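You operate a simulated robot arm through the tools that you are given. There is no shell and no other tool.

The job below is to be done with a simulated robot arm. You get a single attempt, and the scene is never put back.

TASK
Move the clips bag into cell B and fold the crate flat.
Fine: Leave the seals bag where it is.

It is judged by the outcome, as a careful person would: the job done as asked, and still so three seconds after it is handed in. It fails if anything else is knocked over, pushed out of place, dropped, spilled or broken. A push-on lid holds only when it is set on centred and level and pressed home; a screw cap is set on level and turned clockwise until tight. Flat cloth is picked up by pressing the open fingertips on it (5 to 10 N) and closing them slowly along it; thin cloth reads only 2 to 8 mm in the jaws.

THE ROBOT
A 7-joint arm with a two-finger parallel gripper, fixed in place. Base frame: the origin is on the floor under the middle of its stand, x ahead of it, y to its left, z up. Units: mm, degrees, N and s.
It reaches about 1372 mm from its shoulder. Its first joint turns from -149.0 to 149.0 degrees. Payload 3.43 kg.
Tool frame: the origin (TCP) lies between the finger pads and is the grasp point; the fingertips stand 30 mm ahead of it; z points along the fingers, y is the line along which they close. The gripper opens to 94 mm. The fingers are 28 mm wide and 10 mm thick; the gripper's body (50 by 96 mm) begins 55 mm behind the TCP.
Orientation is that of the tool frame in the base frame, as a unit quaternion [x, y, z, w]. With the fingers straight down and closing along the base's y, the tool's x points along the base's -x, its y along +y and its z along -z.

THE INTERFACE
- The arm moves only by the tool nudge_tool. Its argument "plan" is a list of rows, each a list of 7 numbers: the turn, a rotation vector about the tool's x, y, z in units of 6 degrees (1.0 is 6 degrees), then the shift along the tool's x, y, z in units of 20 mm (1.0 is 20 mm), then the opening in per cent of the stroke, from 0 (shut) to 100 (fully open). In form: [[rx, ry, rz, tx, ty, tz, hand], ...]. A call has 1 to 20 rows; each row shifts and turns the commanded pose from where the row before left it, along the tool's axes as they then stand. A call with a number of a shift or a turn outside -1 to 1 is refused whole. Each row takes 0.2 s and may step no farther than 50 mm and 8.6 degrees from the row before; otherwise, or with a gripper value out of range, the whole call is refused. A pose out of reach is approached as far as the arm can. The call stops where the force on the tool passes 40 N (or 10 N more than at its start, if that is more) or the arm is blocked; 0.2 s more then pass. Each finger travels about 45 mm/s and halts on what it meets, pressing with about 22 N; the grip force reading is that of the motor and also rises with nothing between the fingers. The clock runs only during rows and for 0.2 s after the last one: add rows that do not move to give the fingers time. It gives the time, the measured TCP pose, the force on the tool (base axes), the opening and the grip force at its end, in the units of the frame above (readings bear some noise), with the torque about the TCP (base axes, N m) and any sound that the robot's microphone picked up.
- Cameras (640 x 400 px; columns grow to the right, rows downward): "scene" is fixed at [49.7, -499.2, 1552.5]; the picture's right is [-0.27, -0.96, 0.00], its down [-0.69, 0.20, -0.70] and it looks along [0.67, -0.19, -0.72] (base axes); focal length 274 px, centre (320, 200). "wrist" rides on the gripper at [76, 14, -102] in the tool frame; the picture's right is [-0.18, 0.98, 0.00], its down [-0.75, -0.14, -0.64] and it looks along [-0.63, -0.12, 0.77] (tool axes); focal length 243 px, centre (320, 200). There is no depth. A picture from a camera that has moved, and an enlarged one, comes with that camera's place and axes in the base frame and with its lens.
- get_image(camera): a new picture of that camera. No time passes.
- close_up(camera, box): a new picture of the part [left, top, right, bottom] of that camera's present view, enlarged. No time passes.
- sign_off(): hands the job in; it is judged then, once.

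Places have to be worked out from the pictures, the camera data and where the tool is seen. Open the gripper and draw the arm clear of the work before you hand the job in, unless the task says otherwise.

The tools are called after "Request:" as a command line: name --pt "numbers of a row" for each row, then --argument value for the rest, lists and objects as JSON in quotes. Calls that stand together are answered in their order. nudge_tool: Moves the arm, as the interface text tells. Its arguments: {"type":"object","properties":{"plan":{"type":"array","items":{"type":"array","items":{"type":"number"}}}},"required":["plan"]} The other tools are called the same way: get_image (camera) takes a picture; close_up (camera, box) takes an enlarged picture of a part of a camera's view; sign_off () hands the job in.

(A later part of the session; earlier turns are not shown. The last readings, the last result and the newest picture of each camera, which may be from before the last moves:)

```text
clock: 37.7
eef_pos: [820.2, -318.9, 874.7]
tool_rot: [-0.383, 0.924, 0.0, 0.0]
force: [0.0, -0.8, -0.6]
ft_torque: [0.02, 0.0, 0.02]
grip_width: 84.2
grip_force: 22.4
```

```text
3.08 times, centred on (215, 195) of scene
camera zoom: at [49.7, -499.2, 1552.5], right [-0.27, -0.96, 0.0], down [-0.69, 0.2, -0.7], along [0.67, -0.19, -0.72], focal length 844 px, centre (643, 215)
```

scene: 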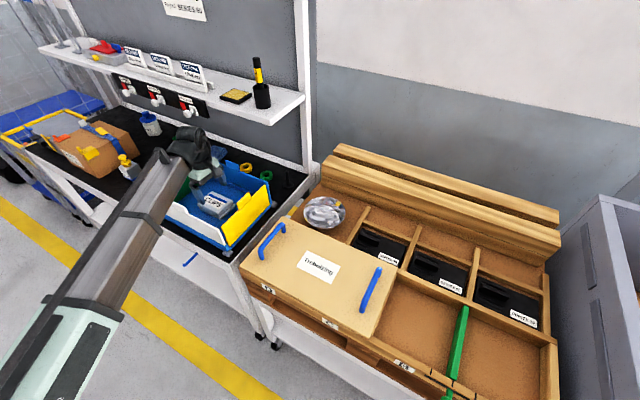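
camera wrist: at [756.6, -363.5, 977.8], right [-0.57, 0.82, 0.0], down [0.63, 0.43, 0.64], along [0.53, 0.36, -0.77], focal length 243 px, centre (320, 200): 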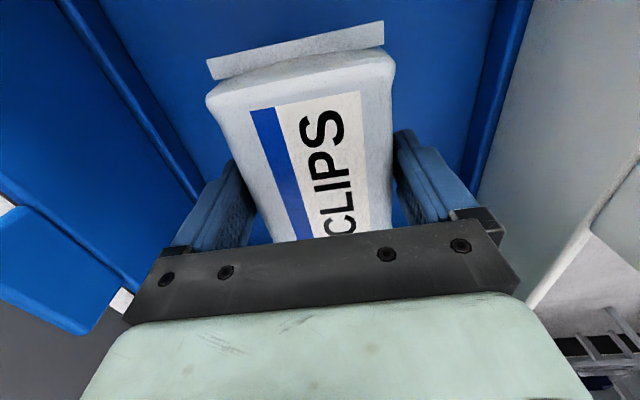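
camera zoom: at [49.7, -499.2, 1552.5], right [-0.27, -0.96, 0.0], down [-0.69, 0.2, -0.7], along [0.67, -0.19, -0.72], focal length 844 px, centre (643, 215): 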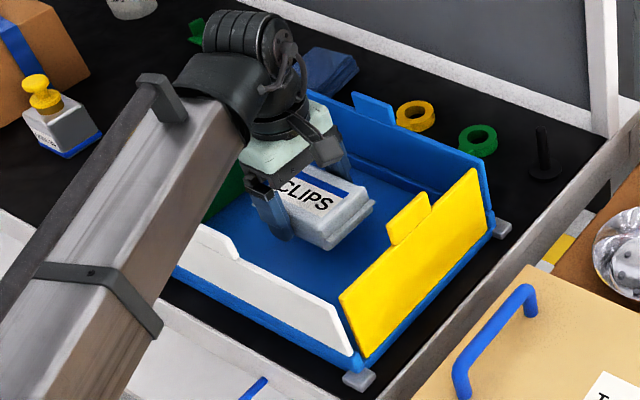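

The bag is held securely and clear. I'll raise it above the crate walls, then travel toward cell B.

Request:
nudge_tool --pt "0 0 0 0 0 -1 50" --pt "0 0 0 0 0 -1 50" --pt "0 0 0 0 0 -1 50" --pt "0 0 0 0 0 -1 50" --pt "0 0 0 0 0 -1 50" --pt "0 0 0 0 0 -1 50" --pt "0 0 0 0 0 -1 50" --pt "0 0 0 0.5 0 -0.4 50" --pt "0 0 0 1 0 0 50" --pt "0 0 0 1 0 0 50" --pt "0 0 0 1 0 0 50" --pt "0 0 0 1 0 0 50" --pt "0 0 0 1 0 0 50" --pt "0 0 0 1 0 0 50" --pt "0 0 0 1 0 0 50" --pt "0 0 0 1 0 0 50" --pt "0 0 0 1 0 0 50" --pt "0 0 0 1 0 0 50"

Request:
get_image --camera "scene"

```text
clock: 41.5
eef_pos: [673.1, -468.2, 1022.2]
tool_rot: [-0.383, 0.924, 0.0, 0.0]
force: [-0.2, 0.6, -1.6]
ft_torque: [0.03, 0.03, -0.03]
grip_width: 84.0
grip_force: 22.0
```

```text
taken
```

scene: 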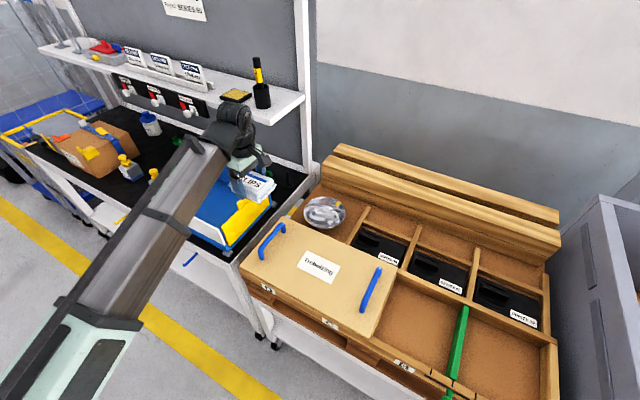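

Holding firm. Continuing along −u over the tray.

Request:
nudge_tool --pt "0 0 0 1 0.075 0 50" --pt "0 0 0 1 0.075 0 50" --pt "0 0 0 1 0.075 0 50" --pt "0 0 0 1 0.075 0 50" --pt "0 0 0 1 0.075 0 50" --pt "0 0 0 1 0.075 0 50" --pt "0 0 0 1 0.075 0 50" --pt "0 0 0 1 0.075 0 50" --pt "0 0 0 1 0.075 0 50" --pt "0 0 0 1 0.075 0 50" --pt "0 0 0 1 0.075 0 50" --pt "0 0 0 1 0.075 0 50" --pt "0 0 0 1 0.075 0 50" --pt "0 0 0 1 0.075 0 50" --pt "0 0 0 1 0.075 0 50" --pt "0 0 0 1 0.075 0 50" --pt "0 0 0 1 0.075 0 50" --pt "0 0 0 1 0.075 0 50" --pt "0 0 0 1 0.075 0 50" --pt "0 0 0 0 0 0 50"

Request:
get_image --camera "scene"

Request:
get_image --camera "wrist"

```text
clock: 45.7
eef_pos: [380.9, -719.5, 1020.9]
tool_rot: [-0.384, 0.923, -0.001, -0.001]
force: [-0.2, 0.2, -0.6]
ft_torque: [-0.01, -0.01, -0.01]
grip_width: 84.2
grip_force: 21.7
```

```text
taken
```

scene: 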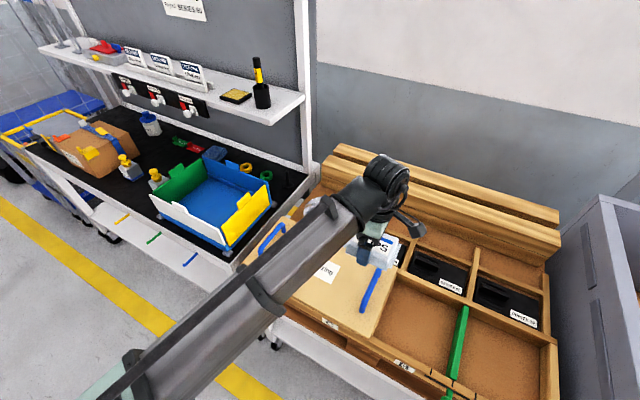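

```text
taken
camera wrist: at [318.2, -763.2, 1124.4], right [-0.57, 0.82, 0.0], down [0.63, 0.43, 0.64], along [0.53, 0.36, -0.77], focal length 243 px, centre (320, 200)
```

wrist: 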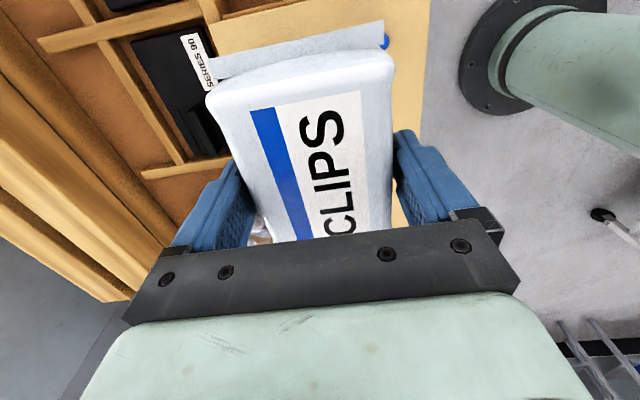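

Crate is now empty and undisturbed. Moving the last ~180 mm so the bag is over the middle of cell B.

Request:
nudge_tool --pt "0 0 0 1 0.075 0 50" --pt "0 0 0 1 0.075 0 50" --pt "0 0 0 1 0.075 0 50" --pt "0 0 0 1 0.075 0 50" --pt "0 0 0 1 0.075 0 50" --pt "0 0 0 1 0.075 0 50" --pt "0 0 0 1 0.075 0 50" --pt "0 0 0 1 0.075 0 50" --pt "0 0 0 0.9 0.05 0 50" --pt "0 0 0 0 0 0 50"

Request:
get_image --camera "scene"

Request:
get_image --camera "wrist"

```text
clock: 47.9
eef_pos: [248.1, -835.7, 1023.3]
tool_rot: [-0.384, 0.923, 0.0, 0.001]
force: [-0.5, -0.1, -1.1]
ft_torque: [-0.01, 0.03, 0.01]
grip_width: 83.7
grip_force: 21.7
```

```text
taken
```

scene: 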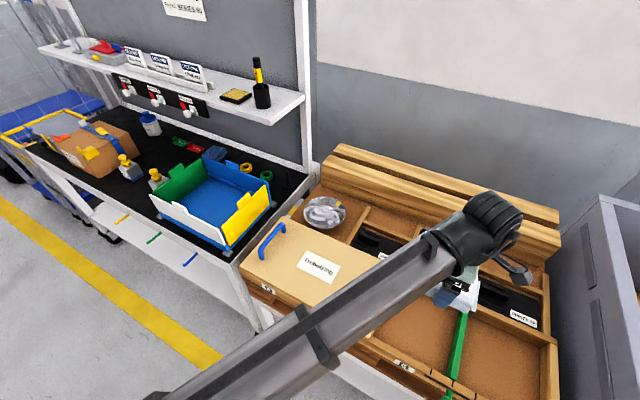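

```text
taken
camera wrist: at [184.2, -879.1, 1125.6], right [-0.57, 0.82, 0.0], down [0.63, 0.43, 0.64], along [0.53, 0.36, -0.77], focal length 243 px, centre (320, 200)
```

wrist: 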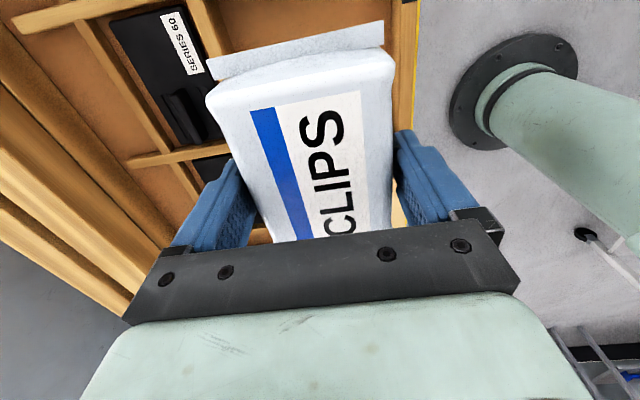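

The bag is above cell B (u≈−415, v≈766; cell spans u −508…−316, v 677…861). Descending to just above the rails.

Request:
nudge_tool --pt "0 0 0 0 0 1 50" --pt "0 0 0 0 0 1 50" --pt "0 0 0 0 0 1 50" --pt "0 0 0 0 0 1 50" --pt "0 0 0 0 0 1 50" --pt "0 0 0 0 0 1 50" --pt "0 0 0 0 0 1 50" --pt "0 0 0 0 0 0.8 50" --pt "0 0 0 0 0 0.5 50" --pt "0 0 0 0 0 0 50"

Request:
get_image --camera "scene"

Request:
get_image --camera "wrist"

```text
clock: 50.1
eef_pos: [248.8, -834.8, 855.5]
tool_rot: [-0.383, 0.924, 0.0, 0.0]
force: [0.0, 0.1, -1.5]
ft_torque: [0.0, 0.01, 0.0]
grip_width: 84.0
grip_force: 21.8
```

```text
taken
```

scene: 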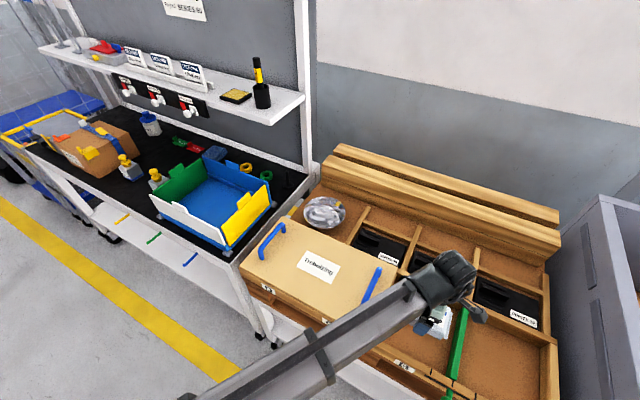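

```text
taken
camera wrist: at [184.9, -878.9, 958.7], right [-0.57, 0.82, 0.0], down [0.63, 0.43, 0.64], along [0.53, 0.36, -0.77], focal length 243 px, centre (320, 200)
```

wrist: 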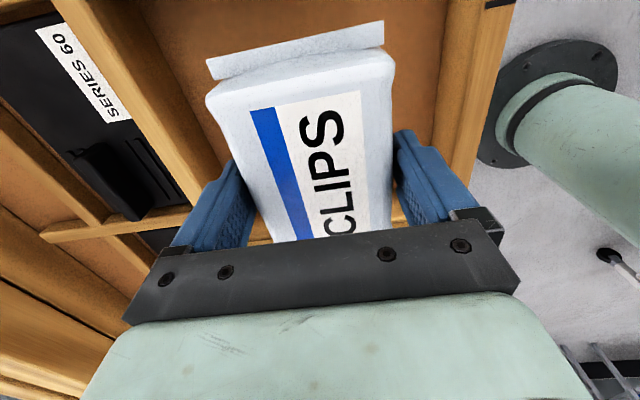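

The bag looks well centred over the cell. Checking forearm clearance over the lid and its handle before the final descent.

Request:
close_up --camera "scene" --box '[320, 230, 520, 400]'

```text
2.35 times, centred on (420, 315) of scene
camera zoom: at [49.7, -499.2, 1552.5], right [-0.27, -0.96, 0.0], down [-0.69, 0.2, -0.7], along [0.67, -0.19, -0.72], focal length 646 px, centre (85, -71)
```

zoom: 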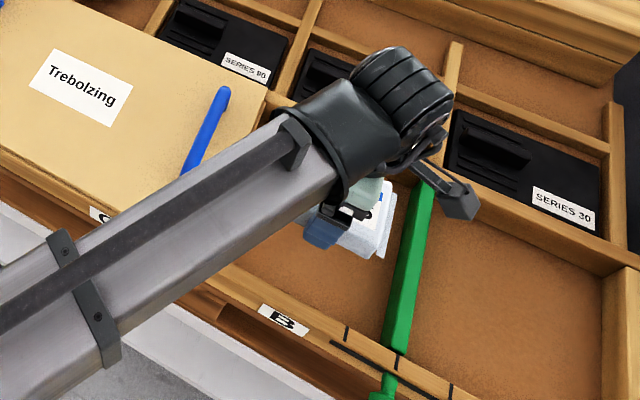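

Forearm is well above the lid. Lowering slowly now in small steps to feel the floor.

Request:
nudge_tool --pt "0 0 0 0 0 0.5 50" --pt "0 0 0 0 0 0.5 50" --pt "0 0 0 0 0 0.3 50" --pt "0 0 0 0 0 0.3 50" --pt "0 0 0 0 0 0 50"

```text
clock: 51.3
eef_pos: [248.2, -835.4, 822.7]
tool_rot: [-0.384, 0.923, 0.0, 0.0]
force: [-0.3, 0.4, -1.4]
ft_torque: [-0.01, 0.05, 0.0]
grip_width: 83.7
grip_force: 21.3
```

No contact yet; continuing in finer steps.

Request:
nudge_tool --pt "0 0 0 0 0 0.2 50" --pt "0 0 0 0 0 0.2 50" --pt "0 0 0 0 0 0.2 50" --pt "0 0 0 0 0 0 50"

Request:
get_image --camera "wrist"

```text
clock: 52.3
eef_pos: [248.9, -834.9, 811.1]
tool_rot: [-0.384, 0.923, 0.0, -0.001]
force: [-0.2, -0.2, -1.1]
ft_torque: [-0.01, -0.01, -0.02]
grip_width: 84.1
grip_force: 22.5
```

```text
taken
camera wrist: at [184.8, -878.9, 913.6], right [-0.57, 0.82, 0.0], down [0.63, 0.43, 0.64], along [0.53, 0.36, -0.77], focal length 243 px, centre (320, 200)
```

wrist: 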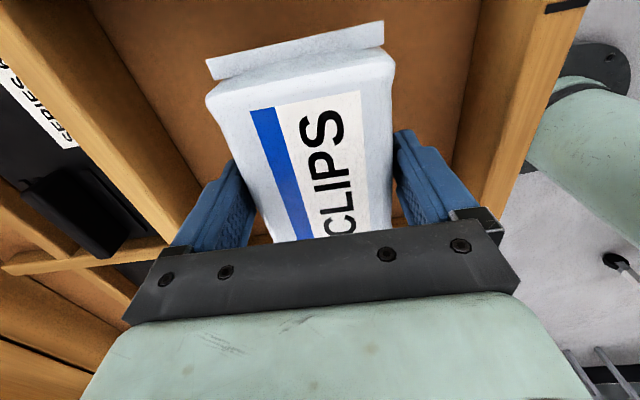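

Still free; continuing down 3 mm at a time.

Request:
nudge_tool --pt "0 0 0 0 0 0.15 50" --pt "0 0 0 0 0 0.15 50" --pt "0 0 0 0 0 0.15 50" --pt "0 0 0 0 0 0 50"

```text
clock: 53.3
eef_pos: [248.0, -836.3, 802.3]
tool_rot: [-0.384, 0.923, 0.0, 0.0]
force: [0.0, 0.3, -0.7]
ft_torque: [-0.03, 0.02, -0.01]
grip_width: 84.0
grip_force: 21.4
```

Request:
nudge_tool --pt "0 0 0 0 0 0.15 50" --pt "0 0 0 0 0 0.15 50" --pt "0 0 0 0 0 0.15 50" --pt "0 0 0 0 0 0 50"

Request:
get_image --camera "wrist"

Request:
close_up --camera "scene" --box '[380, 260, 500, 370]'

```text
clock: 54.3
eef_pos: [248.0, -836.6, 793.2]
tool_rot: [-0.383, 0.924, 0.0, 0.0]
force: [0.2, -0.5, -1.4]
ft_torque: [-0.04, 0.02, 0.02]
grip_width: 84.0
grip_force: 22.1
```

```text
taken
camera wrist: at [184.9, -879.5, 896.1], right [-0.57, 0.82, 0.0], down [0.63, 0.43, 0.64], along [0.53, 0.36, -0.77], focal length 243 px, centre (320, 200)
```

wrist: 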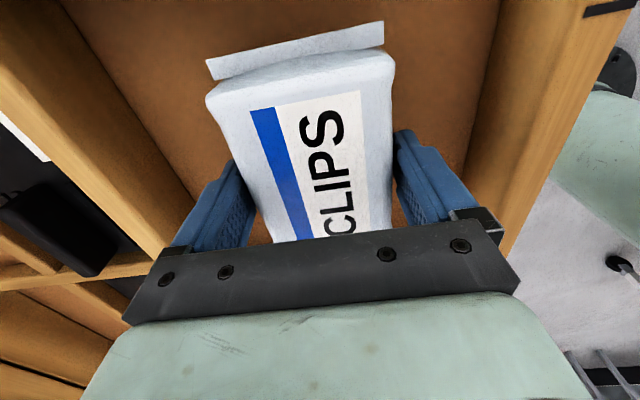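

```text
3.64 times, centred on (440, 315) of scene
camera zoom: at [49.7, -499.2, 1552.5], right [-0.27, -0.96, 0.0], down [-0.69, 0.2, -0.7], along [0.67, -0.19, -0.72], focal length 998 px, centre (-116, -218)
```

zoom: 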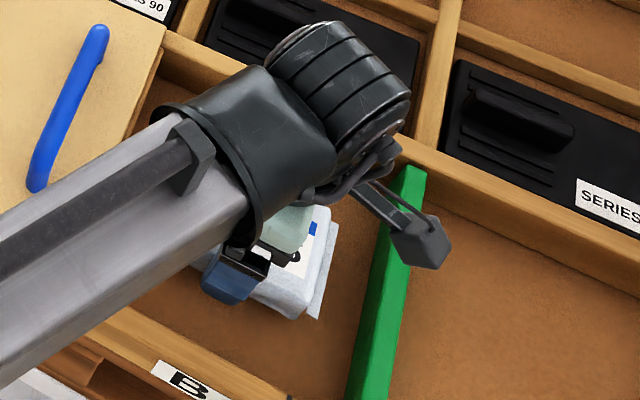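

Still no contact; cell is deeper than I judged. Continuing carefully.

Request:
nudge_tool --pt "0 0 0 0 0 0.15 50" --pt "0 0 0 0 0 0.15 50" --pt "0 0 0 0 0 0.15 50" --pt "0 0 0 0 0 0 50"

```text
clock: 55.3
eef_pos: [248.2, -836.2, 785.5]
tool_rot: [-0.384, 0.924, 0.001, 0.0]
force: [-0.1, 0.5, -1.6]
ft_torque: [0.0, -0.02, -0.03]
grip_width: 83.9
grip_force: 22.2
```

Request:
nudge_tool --pt "0 0 0 0 0 0.15 50" --pt "0 0 0 0 0 0.15 50" --pt "0 0 0 0 0 0 50"

Request:
get_image --camera "wrist"

```text
clock: 56.1
eef_pos: [247.7, -835.3, 778.1]
tool_rot: [-0.383, 0.924, 0.0, 0.0]
force: [0.1, 0.6, -1.4]
ft_torque: [-0.01, 0.02, -0.01]
grip_width: 84.0
grip_force: 22.7
```

```text
taken
camera wrist: at [184.8, -878.7, 881.5], right [-0.57, 0.82, 0.0], down [0.63, 0.43, 0.64], along [0.53, 0.36, -0.77], focal length 243 px, centre (320, 200)
```

wrist: 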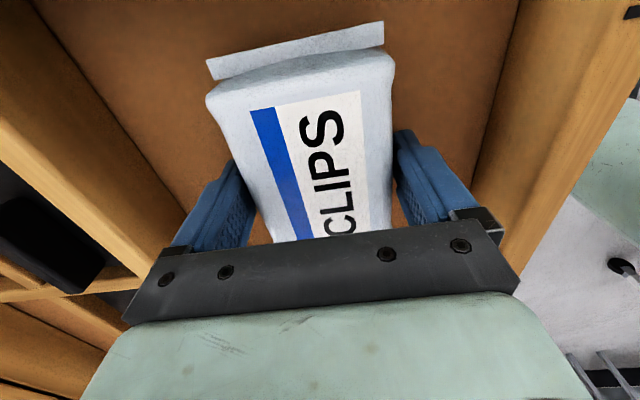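

By parallax the cell floor is around z≈745, so contact should be near. Going down 2–3 mm at a time.

Request:
nudge_tool --pt "0 0 0 0 0 0.12 50" --pt "0 0 0 0 0 0.12 50" --pt "0 0 0 0 0 0 50"

```text
clock: 56.9
eef_pos: [248.0, -834.8, 774.9]
tool_rot: [-0.384, 0.923, -0.001, 0.001]
force: [1.4, -1.0, 23.7]
ft_torque: [-0.01, 0.0, 0.02]
grip_width: 84.2
grip_force: 21.8
```

Floor contact (24 N). I'll relieve the pressure by ~1.5 mm and open the fingers.

Request:
nudge_tool --pt "0 0 0 0 0 -0.07 50" --pt "0 0 0 0 0 0 60" --pt "0 0 0 0 0 0 75" --pt "0 0 0 0 0 0 88" --pt "0 0 0 0 0 0 100" --pt "0 0 0 0 0 0 100" --pt "0 0 0 0 0 0 100"

Request:
get_image --camera "wrist"

```text
clock: 58.5
eef_pos: [248.0, -835.3, 774.3]
tool_rot: [-0.383, 0.924, 0.0, 0.0]
force: [-0.1, 0.4, -0.1]
ft_torque: [0.01, -0.03, -0.01]
grip_width: 93.7
grip_force: 0.0
```

```text
taken
camera wrist: at [184.2, -878.9, 878.1], right [-0.57, 0.82, 0.0], down [0.63, 0.43, 0.64], along [0.53, 0.36, -0.77], focal length 243 px, centre (320, 200)
```

wrist: 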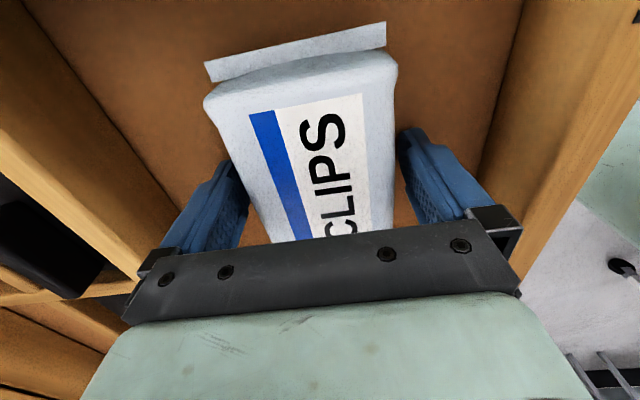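

Released; bag rests on the cell floor. Raising straight up, slowly first.

Request:
nudge_tool --pt "0 0 0 0 0 -0.3 100" --pt "0 0 0 0 0 -0.5 100" --pt "0 0 0 0 0 -0.8 100" --pt "0 0 0 0 0 -1 100" --pt "0 0 0 0 0 -1 100" --pt "0 0 0 0 0 -1 100" --pt "0 0 0 0 0 -1 100" --pt "0 0 0 0 0 -1 100" --pt "0 0 0 0 0 -1 100" --pt "0 0 0 0 0 -1 100" --pt "0 0 0 0 0 -1 100" --pt "0 0 0 0 0 -1 100" --pt "0 0 0 0 0 -1 100" --pt "0 0 0 0 0 0 100"

Request:
get_image --camera "wrist"

Request:
get_image --camera "scene"

```text
clock: 61.5
eef_pos: [247.3, -834.8, 1007.5]
tool_rot: [-0.383, 0.924, 0.001, 0.001]
force: [-0.5, -0.2, -0.1]
ft_torque: [0.01, -0.01, -0.02]
grip_width: 94.6
grip_force: 0.1
```

```text
taken
camera wrist: at [184.3, -879.1, 1110.8], right [-0.57, 0.82, 0.0], down [0.63, 0.43, 0.64], along [0.53, 0.36, -0.77], focal length 243 px, centre (320, 200)
```

wrist: 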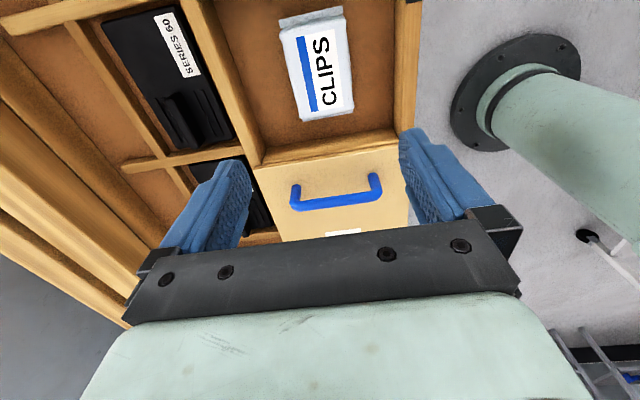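

```text
taken
```

scene: 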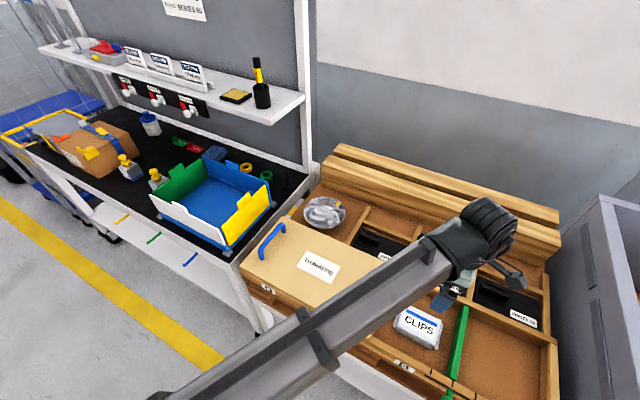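

The bag lies flat in cell B. Now back toward the crate to inspect the yellow wall and fold; I'll close the fingers on the way.

Request:
nudge_tool --pt "0 0 0 -1 -0.08 0 60" --pt "0 0 0 -1 -0.08 0 30" --pt "0 0 0 -1 -0.08 0 0" --pt "0 0 0 -1 -0.08 0 0" --pt "0 0 0 -1 -0.08 0 0" --pt "0 0 0 -1 -0.08 0 0" --pt "0 0 0 -1 -0.08 0 0" --pt "0 0 0 -1 -0.08 0 0" --pt "0 0 0 -1 -0.08 0 0" --pt "0 0 0 -1 -0.08 0 0" --pt "0 0 0 -1 -0.08 0 0" --pt "0 0 0 -1 -0.08 0 0" --pt "0 0 0 -1 -0.08 0 0" --pt "0 0 0 -1 -0.08 0 0" --pt "0 0 0 -1 -0.08 0 0" --pt "0 0 0 -1 -0.08 0 0" --pt "0 0 0 -1 -0.08 0 0" --pt "0 0 0 -1 -0.08 0 0" --pt "0 0 0 -1 -0.08 0 0" --pt "0 0 0 0 0 0 0"

Request:
get_image --camera "scene"

```text
clock: 65.7
eef_pos: [537.2, -587.4, 1008.7]
tool_rot: [-0.383, 0.924, 0.0, 0.0]
force: [-0.1, 0.0, 0.4]
ft_torque: [0.01, -0.03, 0.01]
grip_width: 0.0
grip_force: 21.7
```

```text
taken
```

scene: 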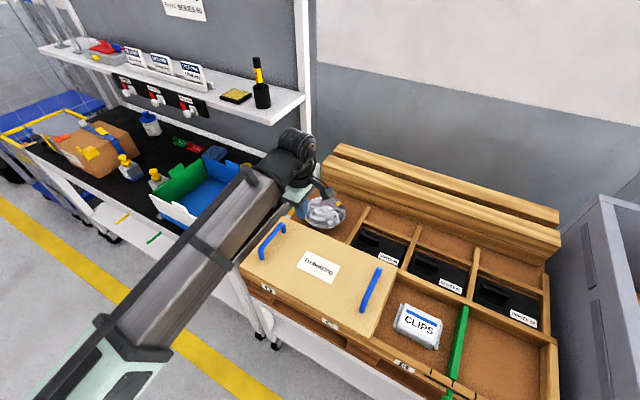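

Bag stays put in cell B. Moving on to a stand-off outside the yellow wall and taking a close look.

Request:
nudge_tool --pt "0 0 0 -1 -0.06 0 0" --pt "0 0 0 -1 -0.06 0 0" --pt "0 0 0 -1 -0.06 0 0" --pt "0 0 0 -1 -0.06 0 0" --pt "0 0 0 -1 -0.06 0 0" --pt "0 0 0 -1 -0.06 0 0" --pt "0 0 0 -1 -0.06 0 0" --pt "0 0 0 -0.5 0 0 0" --pt "0 0 0 0 0 0 0"

Request:
get_image --camera "wrist"

Request:
close_up --camera "scene" --box '[140, 130, 300, 260]'

```text
clock: 67.7
eef_pos: [649.7, -487.5, 1006.7]
tool_rot: [-0.383, 0.924, 0.0, 0.0]
force: [0.0, 0.6, 1.4]
ft_torque: [0.0, 0.02, -0.01]
grip_width: 0.0
grip_force: 22.7
```

```text
taken
camera wrist: at [586.4, -530.6, 1109.6], right [-0.57, 0.82, 0.0], down [0.63, 0.43, 0.64], along [0.53, 0.36, -0.77], focal length 243 px, centre (320, 200)
```

wrist: 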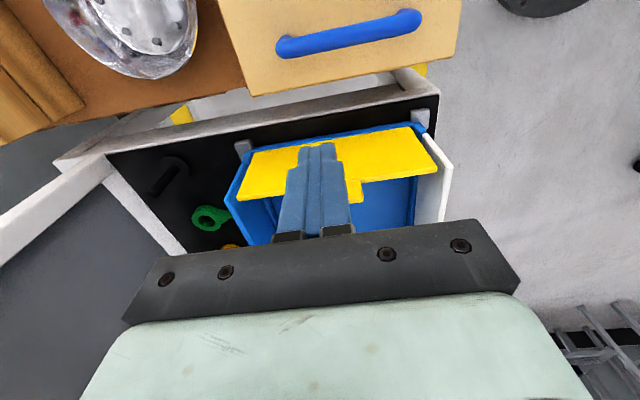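

```text
3.08 times, centred on (220, 195) of scene
camera zoom: at [49.7, -499.2, 1552.5], right [-0.27, -0.96, 0.0], down [-0.69, 0.2, -0.7], along [0.67, -0.19, -0.72], focal length 844 px, centre (628, 215)
```

zoom: 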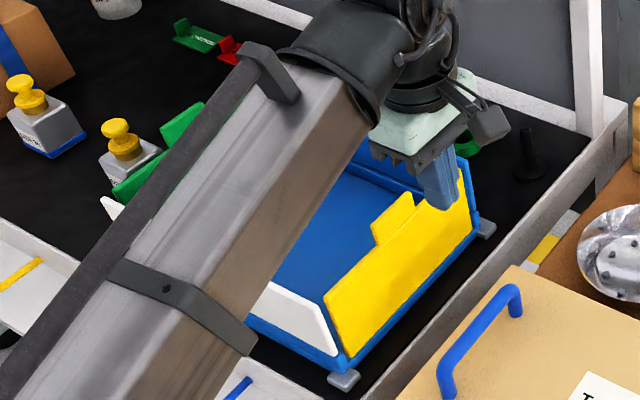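

I'll zoom on the yellow wall to fix its position and height.

Request:
close_up --camera "wrist" --box '[210, 90, 470, 250]'

```text
2.46 times, centred on (340, 170) of wrist
camera zoom: at [586.4, -530.6, 1109.6], right [-0.57, 0.82, 0.0], down [0.63, 0.43, 0.64], along [0.53, 0.36, -0.77], focal length 597 px, centre (271, 274)
```

zoom: 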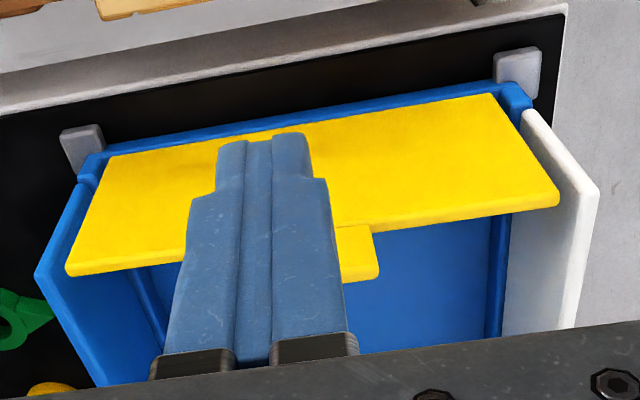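

The yellow wall stands at u≈186, from z≈808 (hinge) to z≈910, v 700–910. I'll lower the closed fingertips just outside it to z≈875.

Request:
nudge_tool --pt "0 0 0 -0.65 0 1 0" --pt "0 0 0 -0.6 0 1 0" --pt "0 0 0 0 0 1 0" --pt "0 0 0 0 0 1 0" --pt "0 0 0 0 0 1 0" --pt "0 0 0 0 0 0 0"

Request:
get_image --camera "wrist"

Request:
close_up --camera "scene" --box '[140, 130, 300, 260]'

```text
clock: 69.1
eef_pos: [666.4, -468.7, 909.0]
tool_rot: [-0.383, 0.924, 0.0, 0.0]
force: [-0.1, -1.1, 0.0]
ft_torque: [0.03, 0.0, -0.01]
grip_width: 0.0
grip_force: 22.1
```

```text
taken
camera wrist: at [603.7, -513.4, 1011.7], right [-0.57, 0.82, 0.0], down [0.63, 0.43, 0.64], along [0.53, 0.36, -0.77], focal length 243 px, centre (320, 200)
```

wrist: 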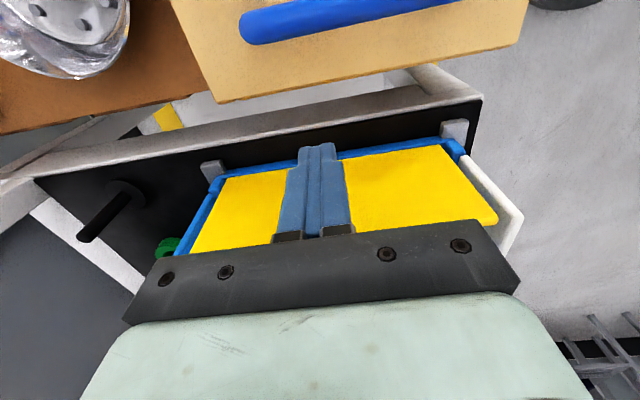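

```text
3.08 times, centred on (220, 195) of scene
camera zoom: at [49.7, -499.2, 1552.5], right [-0.27, -0.96, 0.0], down [-0.69, 0.2, -0.7], along [0.67, -0.19, -0.72], focal length 844 px, centre (628, 215)
```

zoom: 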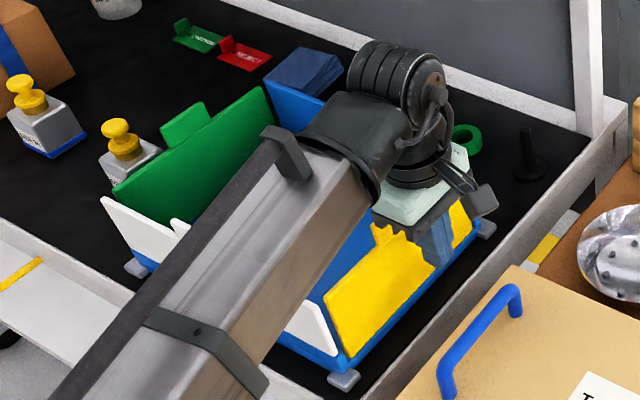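

Fingertips are outside the yellow wall. Now easing inward (+u) 5 mm per row to find contact and feel the hinge resistance.

Request:
nudge_tool --pt "0 0 0 -0.25 0 0 0" --pt "0 0 0 -0.25 0 0 0" --pt "0 0 0 -0.25 0 0 0" --pt "0 0 0 -0.25 0 0 0" --pt "0 0 0 -0.25 0 0 0" --pt "0 0 0 -0.25 0 0 0" --pt "0 0 0 -0.25 0 0 0" --pt "0 0 0 -0.25 0 0 0"

Request:
get_image --camera "wrist"

Request:
close_up --camera "scene" --box '[140, 130, 300, 260]'

```text
clock: 70.9
eef_pos: [695.2, -440.7, 908.7]
tool_rot: [-0.384, 0.923, 0.0, 0.0]
force: [-0.9, -0.4, 0.6]
ft_torque: [0.02, 0.04, 0.0]
grip_width: 0.1
grip_force: 22.5
```

```text
taken
camera wrist: at [631.8, -484.4, 1010.9], right [-0.57, 0.82, 0.0], down [0.63, 0.43, 0.64], along [0.53, 0.36, -0.77], focal length 243 px, centre (320, 200)
```

wrist: 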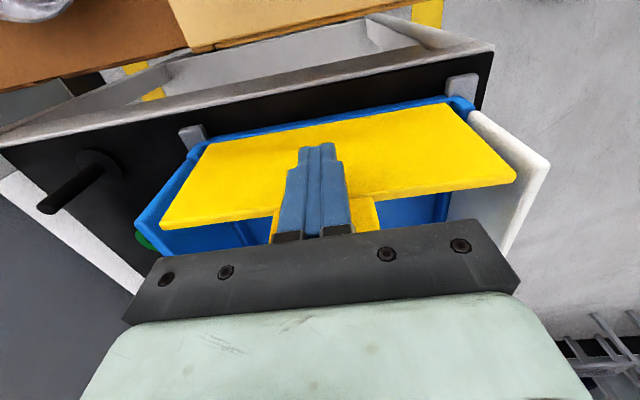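

```text
3.08 times, centred on (220, 195) of scene
camera zoom: at [49.7, -499.2, 1552.5], right [-0.27, -0.96, 0.0], down [-0.69, 0.2, -0.7], along [0.67, -0.19, -0.72], focal length 844 px, centre (628, 215)
```

zoom: 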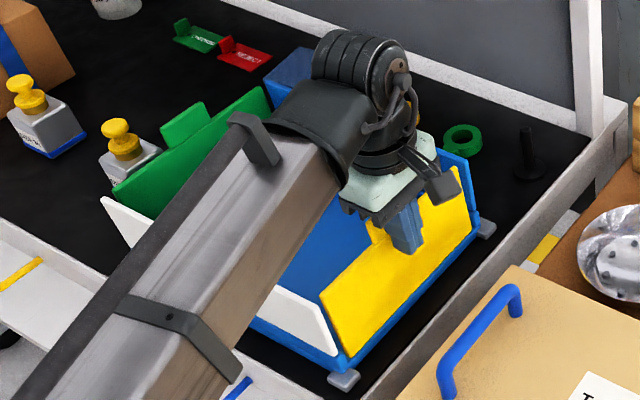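

Light contact (~1 N). Continuing the push and watching the force.

Request:
nudge_tool --pt "0 0 0 -0.25 0 0 0" --pt "0 0 0 -0.25 0 0 0" --pt "0 0 0 -0.25 0 0 0" --pt "0 0 0 -0.25 0 0 0"

Request:
get_image --camera "wrist"

Request:
close_up --camera "scene" --box '[140, 130, 300, 260]'

```text
clock: 71.9
eef_pos: [710.3, -426.2, 907.3]
tool_rot: [-0.384, 0.923, 0.0, 0.0]
force: [0.5, -0.2, 0.5]
ft_torque: [0.0, 0.0, 0.01]
grip_width: 0.0
grip_force: 22.1
```

```text
taken
camera wrist: at [646.3, -470.9, 1010.2], right [-0.57, 0.82, 0.0], down [0.63, 0.43, 0.64], along [0.53, 0.36, -0.77], focal length 243 px, centre (320, 200)
```

wrist: 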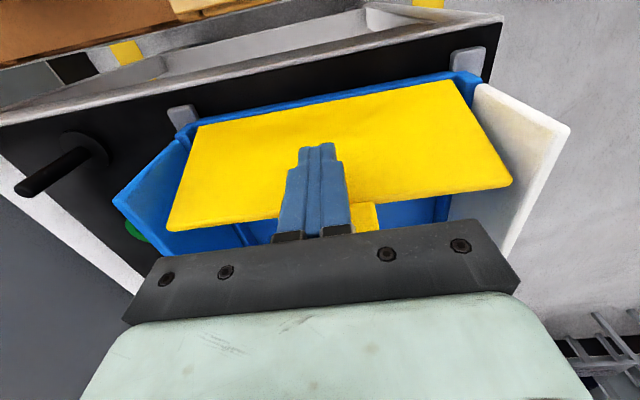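

```text
3.08 times, centred on (220, 195) of scene
camera zoom: at [49.7, -499.2, 1552.5], right [-0.27, -0.96, 0.0], down [-0.69, 0.2, -0.7], along [0.67, -0.19, -0.72], focal length 844 px, centre (628, 215)
```

zoom: 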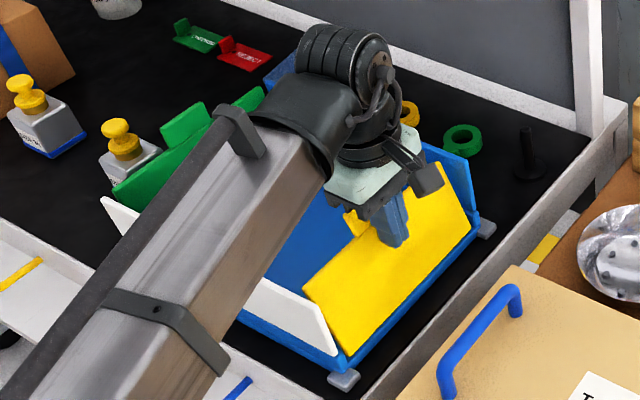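

The yellow wall folds freely. I'll follow its arc inward and down with the fingertips.

Request:
nudge_tool --pt "0 0 0 -0.4 0 0.3 0" --pt "0 0 0 -0.4 0 0.3 0" --pt "0 0 0 -0.4 0 0.3 0" --pt "0 0 0 -0.3 0 0.37 0" --pt "0 0 0 -0.3 0 0.38 0" --pt "0 0 0 -0.2 0 0.4 0" --pt "0 0 0 -0.15 0 0.4 0" --pt "0 0 0 0 0 0 0"

Request:
get_image --camera "wrist"

Request:
close_up --camera "scene" --box '[140, 130, 300, 260]'

```text
clock: 73.7
eef_pos: [739.5, -395.8, 859.3]
tool_rot: [-0.384, 0.923, 0.0, 0.001]
force: [0.6, -0.1, 0.6]
ft_torque: [-0.02, 0.0, 0.03]
grip_width: 0.0
grip_force: 21.9
```

```text
taken
camera wrist: at [676.2, -440.5, 961.3], right [-0.57, 0.82, 0.0], down [0.63, 0.43, 0.64], along [0.53, 0.36, -0.77], focal length 243 px, centre (320, 200)
```

wrist: 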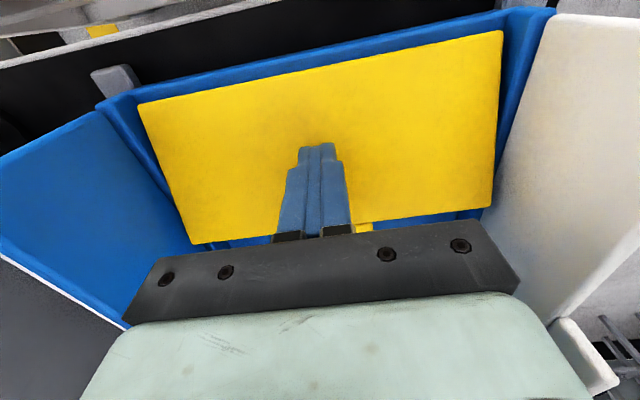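

```text
3.08 times, centred on (220, 195) of scene
camera zoom: at [49.7, -499.2, 1552.5], right [-0.27, -0.96, 0.0], down [-0.69, 0.2, -0.7], along [0.67, -0.19, -0.72], focal length 844 px, centre (628, 215)
```

zoom: 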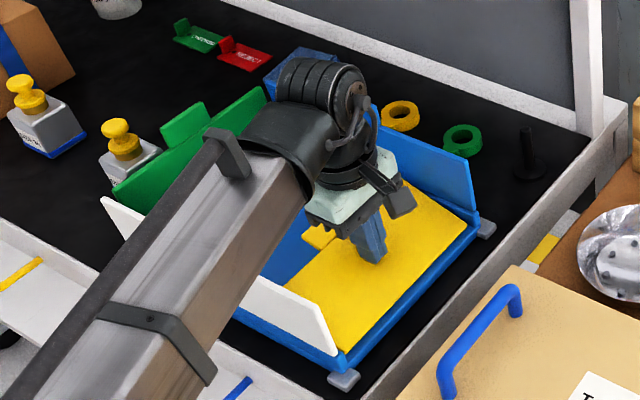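

Yellow is nearly flat. Pressing it gently down to the floor.

Request:
nudge_tool --pt "0 0 0 -0.1 0 0.2 0" --pt "0 0 0 -0.1 0 0.2 0" --pt "0 0 0 0 0 0.15 0" --pt "0 0 0 0 0 0 0"

Request:
get_image --camera "wrist"

```text
clock: 74.7
eef_pos: [742.1, -392.8, 847.6]
tool_rot: [-0.384, 0.923, 0.0, 0.0]
force: [0.5, 0.0, -0.4]
ft_torque: [-0.01, 0.02, -0.02]
grip_width: 0.0
grip_force: 21.8
```

```text
taken
camera wrist: at [678.6, -437.4, 950.2], right [-0.57, 0.82, 0.0], down [0.63, 0.43, 0.64], along [0.53, 0.36, -0.77], focal length 243 px, centre (320, 200)
```

wrist: 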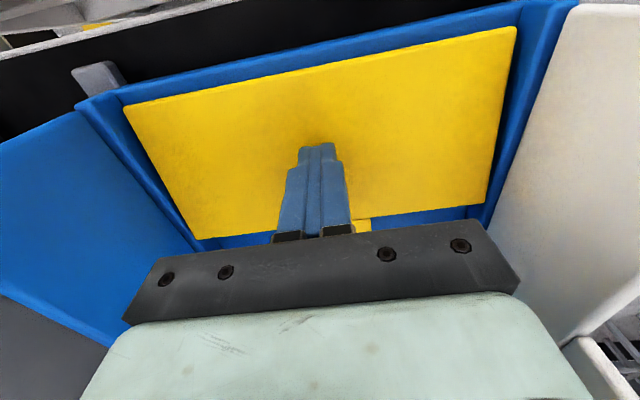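

No pressure yet; it may already be lying flat. A few more millimetres to feel for it.

Request:
nudge_tool --pt "0 0 0 0 0 0.12 0" --pt "0 0 0 0 0 0.12 0" --pt "0 0 0 0 0 0 0"

```text
clock: 75.5
eef_pos: [743.0, -393.4, 842.6]
tool_rot: [-0.384, 0.924, -0.001, 0.0]
force: [0.3, -0.3, -0.5]
ft_torque: [0.03, 0.02, 0.0]
grip_width: 0.0
grip_force: 22.1
```

Request:
nudge_tool --pt "0 0 0 0 0 0.12 0" --pt "0 0 0 0 0 0.12 0" --pt "0 0 0 0 0 0 0"

Request:
get_image --camera "wrist"

Request:
close_up --camera "scene" --box '[160, 150, 300, 260]'

```text
clock: 76.3
eef_pos: [742.6, -392.7, 841.2]
tool_rot: [-0.384, 0.923, -0.001, 0.001]
force: [4.6, -1.2, 37.4]
ft_torque: [0.33, -0.51, -0.13]
grip_width: 0.0
grip_force: 22.1
```

```text
taken
camera wrist: at [678.4, -436.6, 943.3], right [-0.57, 0.82, 0.0], down [0.63, 0.44, 0.64], along [0.53, 0.36, -0.77], focal length 243 px, centre (320, 200)
```

wrist: 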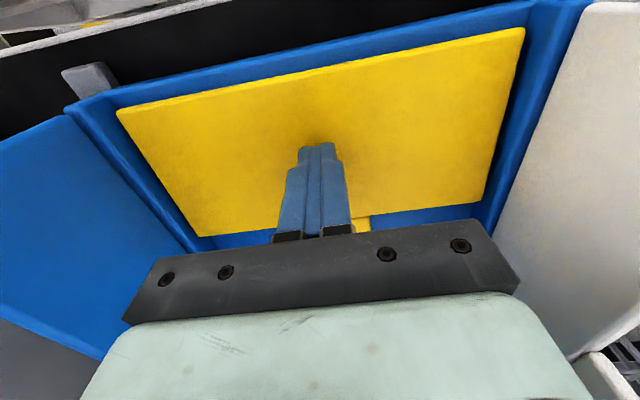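

```text
3.64 times, centred on (230, 205) of scene
camera zoom: at [49.7, -499.2, 1552.5], right [-0.27, -0.96, 0.0], down [-0.69, 0.2, -0.7], along [0.67, -0.19, -0.72], focal length 998 px, centre (647, 182)
```

zoom: 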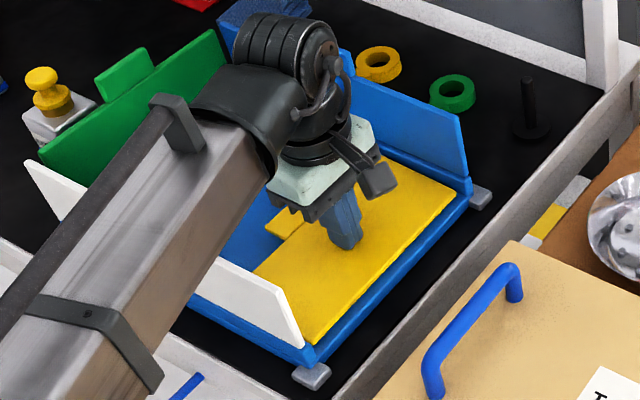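

Yellow is pressed flat (37 N against the floor). Lifting straight off and checking that it stays down.

Request:
nudge_tool --pt "0 0 0 0 0 -0.3 0" --pt "0 0 0 0 0 -1 0" --pt "0 0 0 0 0 -1 0" --pt "0 0 0 0 0 -1 0" --pt "0 0 0 0 0 -1 0" --pt "0 0 0 0 0 -1 0" --pt "0 0 0 0 0 -1 0" --pt "0 0 0 0 0 -1 0" --pt "0 0 0 0 0 -1 0" --pt "0 0 0 0 0 0 0"

Request:
get_image --camera "wrist"

Request:
get_image --camera "scene"

```text
clock: 78.5
eef_pos: [741.9, -393.6, 1004.1]
tool_rot: [-0.383, 0.924, 0.0, 0.0]
force: [0.1, -1.0, 0.0]
ft_torque: [-0.01, 0.0, -0.01]
grip_width: 0.0
grip_force: 22.3
```

```text
taken
camera wrist: at [679.3, -437.1, 1106.7], right [-0.57, 0.82, 0.0], down [0.63, 0.43, 0.64], along [0.53, 0.36, -0.77], focal length 243 px, centre (320, 200)
```

wrist: 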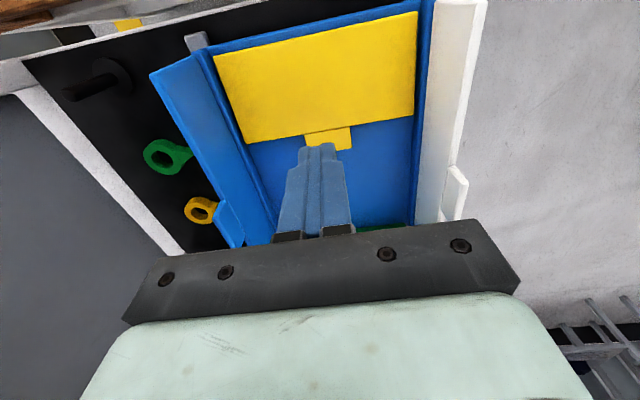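

```text
taken
```

scene: 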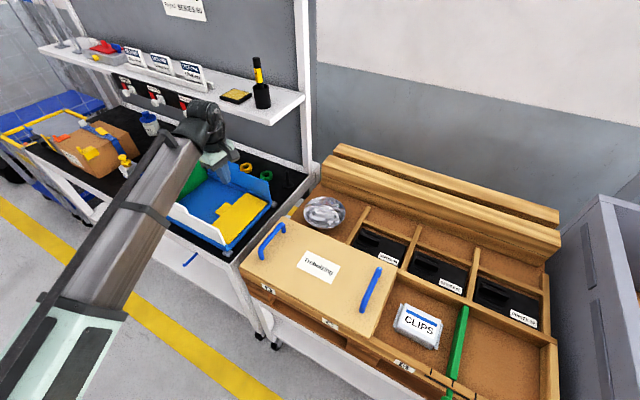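

Yellow stays flat and the crate hasn't shifted. Next the green wall (u≈500): I'll pass over it at this height to its outside, keeping clear of the pump bottle behind.

Request:
nudge_tool --pt "0 0 0 -1 -0.06 0 0" --pt "0 0 0 -1 -0.06 0 0" --pt "0 0 0 -1 -0.06 0 0" --pt "0 0 0 -1 -0.06 0 0" --pt "0 0 0 -1 -0.06 0 0" --pt "0 0 0 -1 -0.06 0 0" --pt "0 0 0 -1 -0.06 0 0" --pt "0 0 0 -1 -0.06 0 0" --pt "0 0 0 0 0 0 0"

Request:
get_image --camera "wrist"

Request:
get_image --camera "scene"

```text
clock: 80.5
eef_pos: [863.3, -286.7, 1002.4]
tool_rot: [-0.383, 0.924, 0.0, 0.0]
force: [-0.3, 1.0, 0.8]
ft_torque: [-0.01, -0.01, -0.01]
grip_width: 0.0
grip_force: 22.4
```

```text
taken
camera wrist: at [799.2, -329.9, 1105.6], right [-0.57, 0.82, 0.0], down [0.63, 0.43, 0.64], along [0.53, 0.36, -0.77], focal length 243 px, centre (320, 200)
```

wrist: 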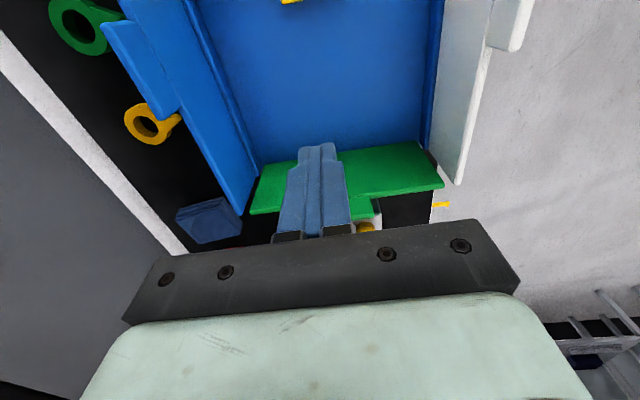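

```text
taken
```

scene: 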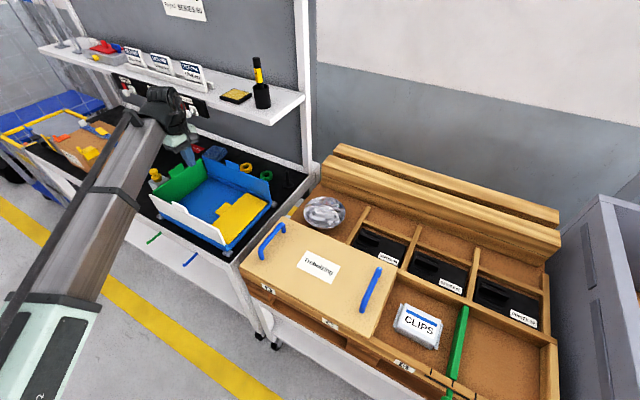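

Green's top edge is at u≈497, v 704–908. Moving on past it at height.

Request:
nudge_tool --pt "0 0 0 -1 -0.1 0 0" --pt "0 0 0 -1 -0.1 0 0" --pt "0 0 0 -1 -0.1 0 0" --pt "0 0 0 -1 -0.1 0 0" --pt "0 0 0 -1 -0.1 0 0" --pt "0 0 0 -1 -0.1 0 0" --pt "0 0 0 0 0 0 0"

Request:
get_image --camera "wrist"

Request:
close_up --camera "scene" --box '[110, 90, 270, 230]'

```text
clock: 82.1
eef_pos: [954.6, -209.8, 1003.7]
tool_rot: [-0.384, 0.923, 0.001, 0.0]
force: [0.1, -0.3, 0.2]
ft_torque: [0.02, -0.01, 0.0]
grip_width: 0.0
grip_force: 22.8
```

```text
taken
camera wrist: at [891.0, -252.9, 1106.6], right [-0.57, 0.82, 0.0], down [0.63, 0.43, 0.64], along [0.53, 0.36, -0.77], focal length 243 px, centre (320, 200)
```

wrist: 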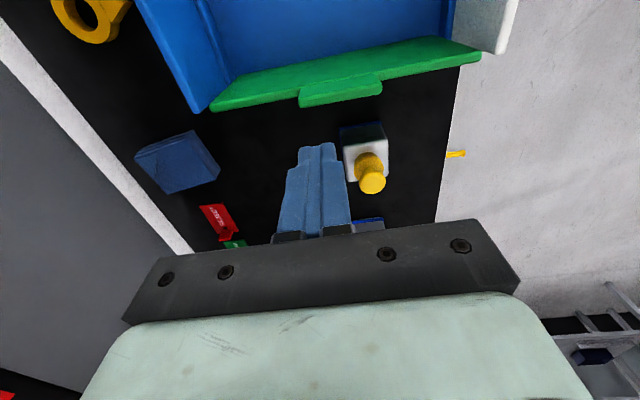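

```text
2.86 times, centred on (190, 160) of scene
camera zoom: at [49.7, -499.2, 1552.5], right [-0.27, -0.96, 0.0], down [-0.69, 0.2, -0.7], along [0.67, -0.19, -0.72], focal length 784 px, centre (691, 314)
```

zoom: 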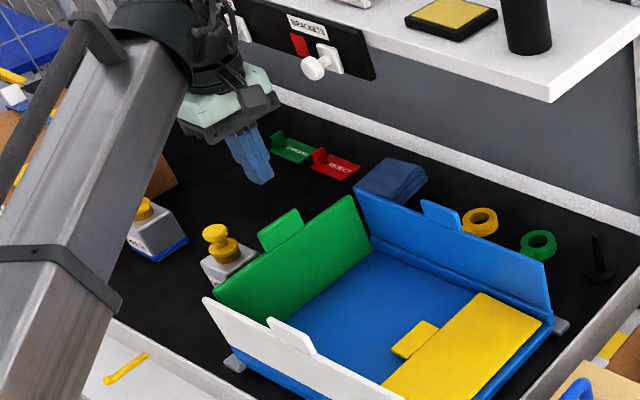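

Clear of the bottle (its body starts at u≈570). I'll shift 10 mm farther out and lower the tips to z≈877 outside the green wall.

Request:
nudge_tool --pt "0 0 0 -0.5 0 0 0" --pt "0 0 0 0 0 1 0" --pt "0 0 0 0 0 1 0" --pt "0 0 0 0 0 0.5 0" --pt "0 0 0 0 0 0 0"

Request:
get_image --camera "wrist"

Request:
close_up --camera "scene" --box '[110, 90, 270, 230]'

```text
clock: 83.3
eef_pos: [963.4, -202.4, 953.4]
tool_rot: [-0.384, 0.923, 0.0, 0.001]
force: [-0.2, -1.1, 0.4]
ft_torque: [-0.01, 0.0, -0.01]
grip_width: 0.0
grip_force: 22.2
```

```text
taken
camera wrist: at [899.4, -246.3, 1056.1], right [-0.57, 0.82, 0.0], down [0.63, 0.43, 0.64], along [0.53, 0.36, -0.77], focal length 243 px, centre (320, 200)
```

wrist: 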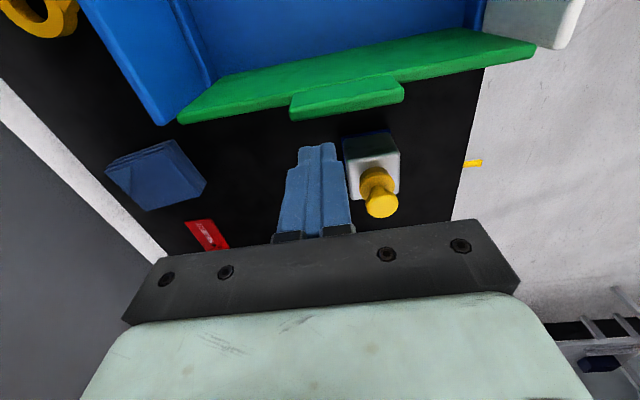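

```text
2.86 times, centred on (190, 160) of scene
camera zoom: at [49.7, -499.2, 1552.5], right [-0.27, -0.96, 0.0], down [-0.69, 0.2, -0.7], along [0.67, -0.19, -0.72], focal length 784 px, centre (691, 314)
```

zoom: 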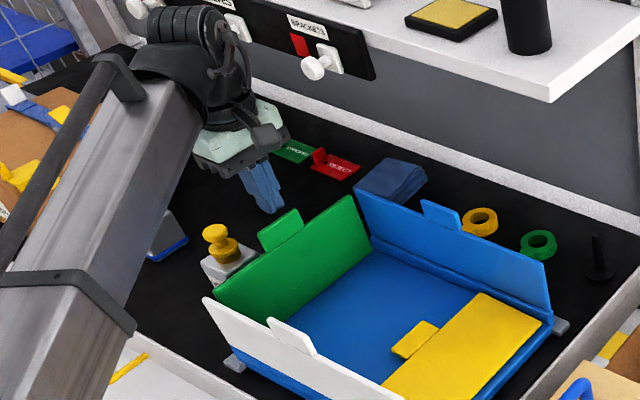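

Still ~15 mm clear of the tab. Lowering the remaining 47 mm.

Request:
nudge_tool --pt "0 0 0 0 0 0.8 0" --pt "0 0 0 0 0 0.8 0" --pt "0 0 0 0 0 0.75 0" --pt "0 0 0 0 0 0 0"

Request:
get_image --camera "wrist"

Request:
close_up --camera "scene" --box '[110, 90, 270, 230]'

```text
clock: 84.3
eef_pos: [964.3, -201.5, 907.7]
tool_rot: [-0.383, 0.924, 0.0, 0.0]
force: [0.1, -0.9, -0.8]
ft_torque: [-0.02, 0.01, -0.04]
grip_width: 0.0
grip_force: 21.8
```

```text
taken
camera wrist: at [900.3, -246.6, 1009.2], right [-0.57, 0.82, 0.0], down [0.63, 0.43, 0.64], along [0.53, 0.36, -0.77], focal length 243 px, centre (320, 200)
```

wrist: 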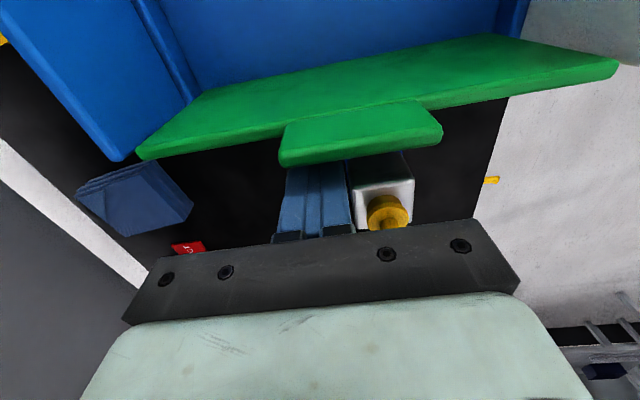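

```text
2.86 times, centred on (190, 160) of scene
camera zoom: at [49.7, -499.2, 1552.5], right [-0.27, -0.96, 0.0], down [-0.69, 0.2, -0.7], along [0.67, -0.19, -0.72], focal length 784 px, centre (691, 314)
```

zoom: 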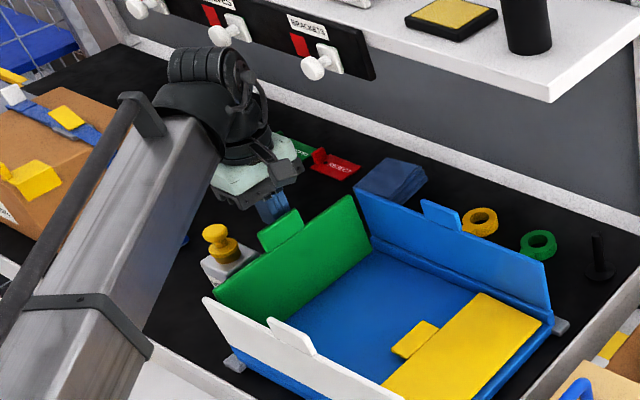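

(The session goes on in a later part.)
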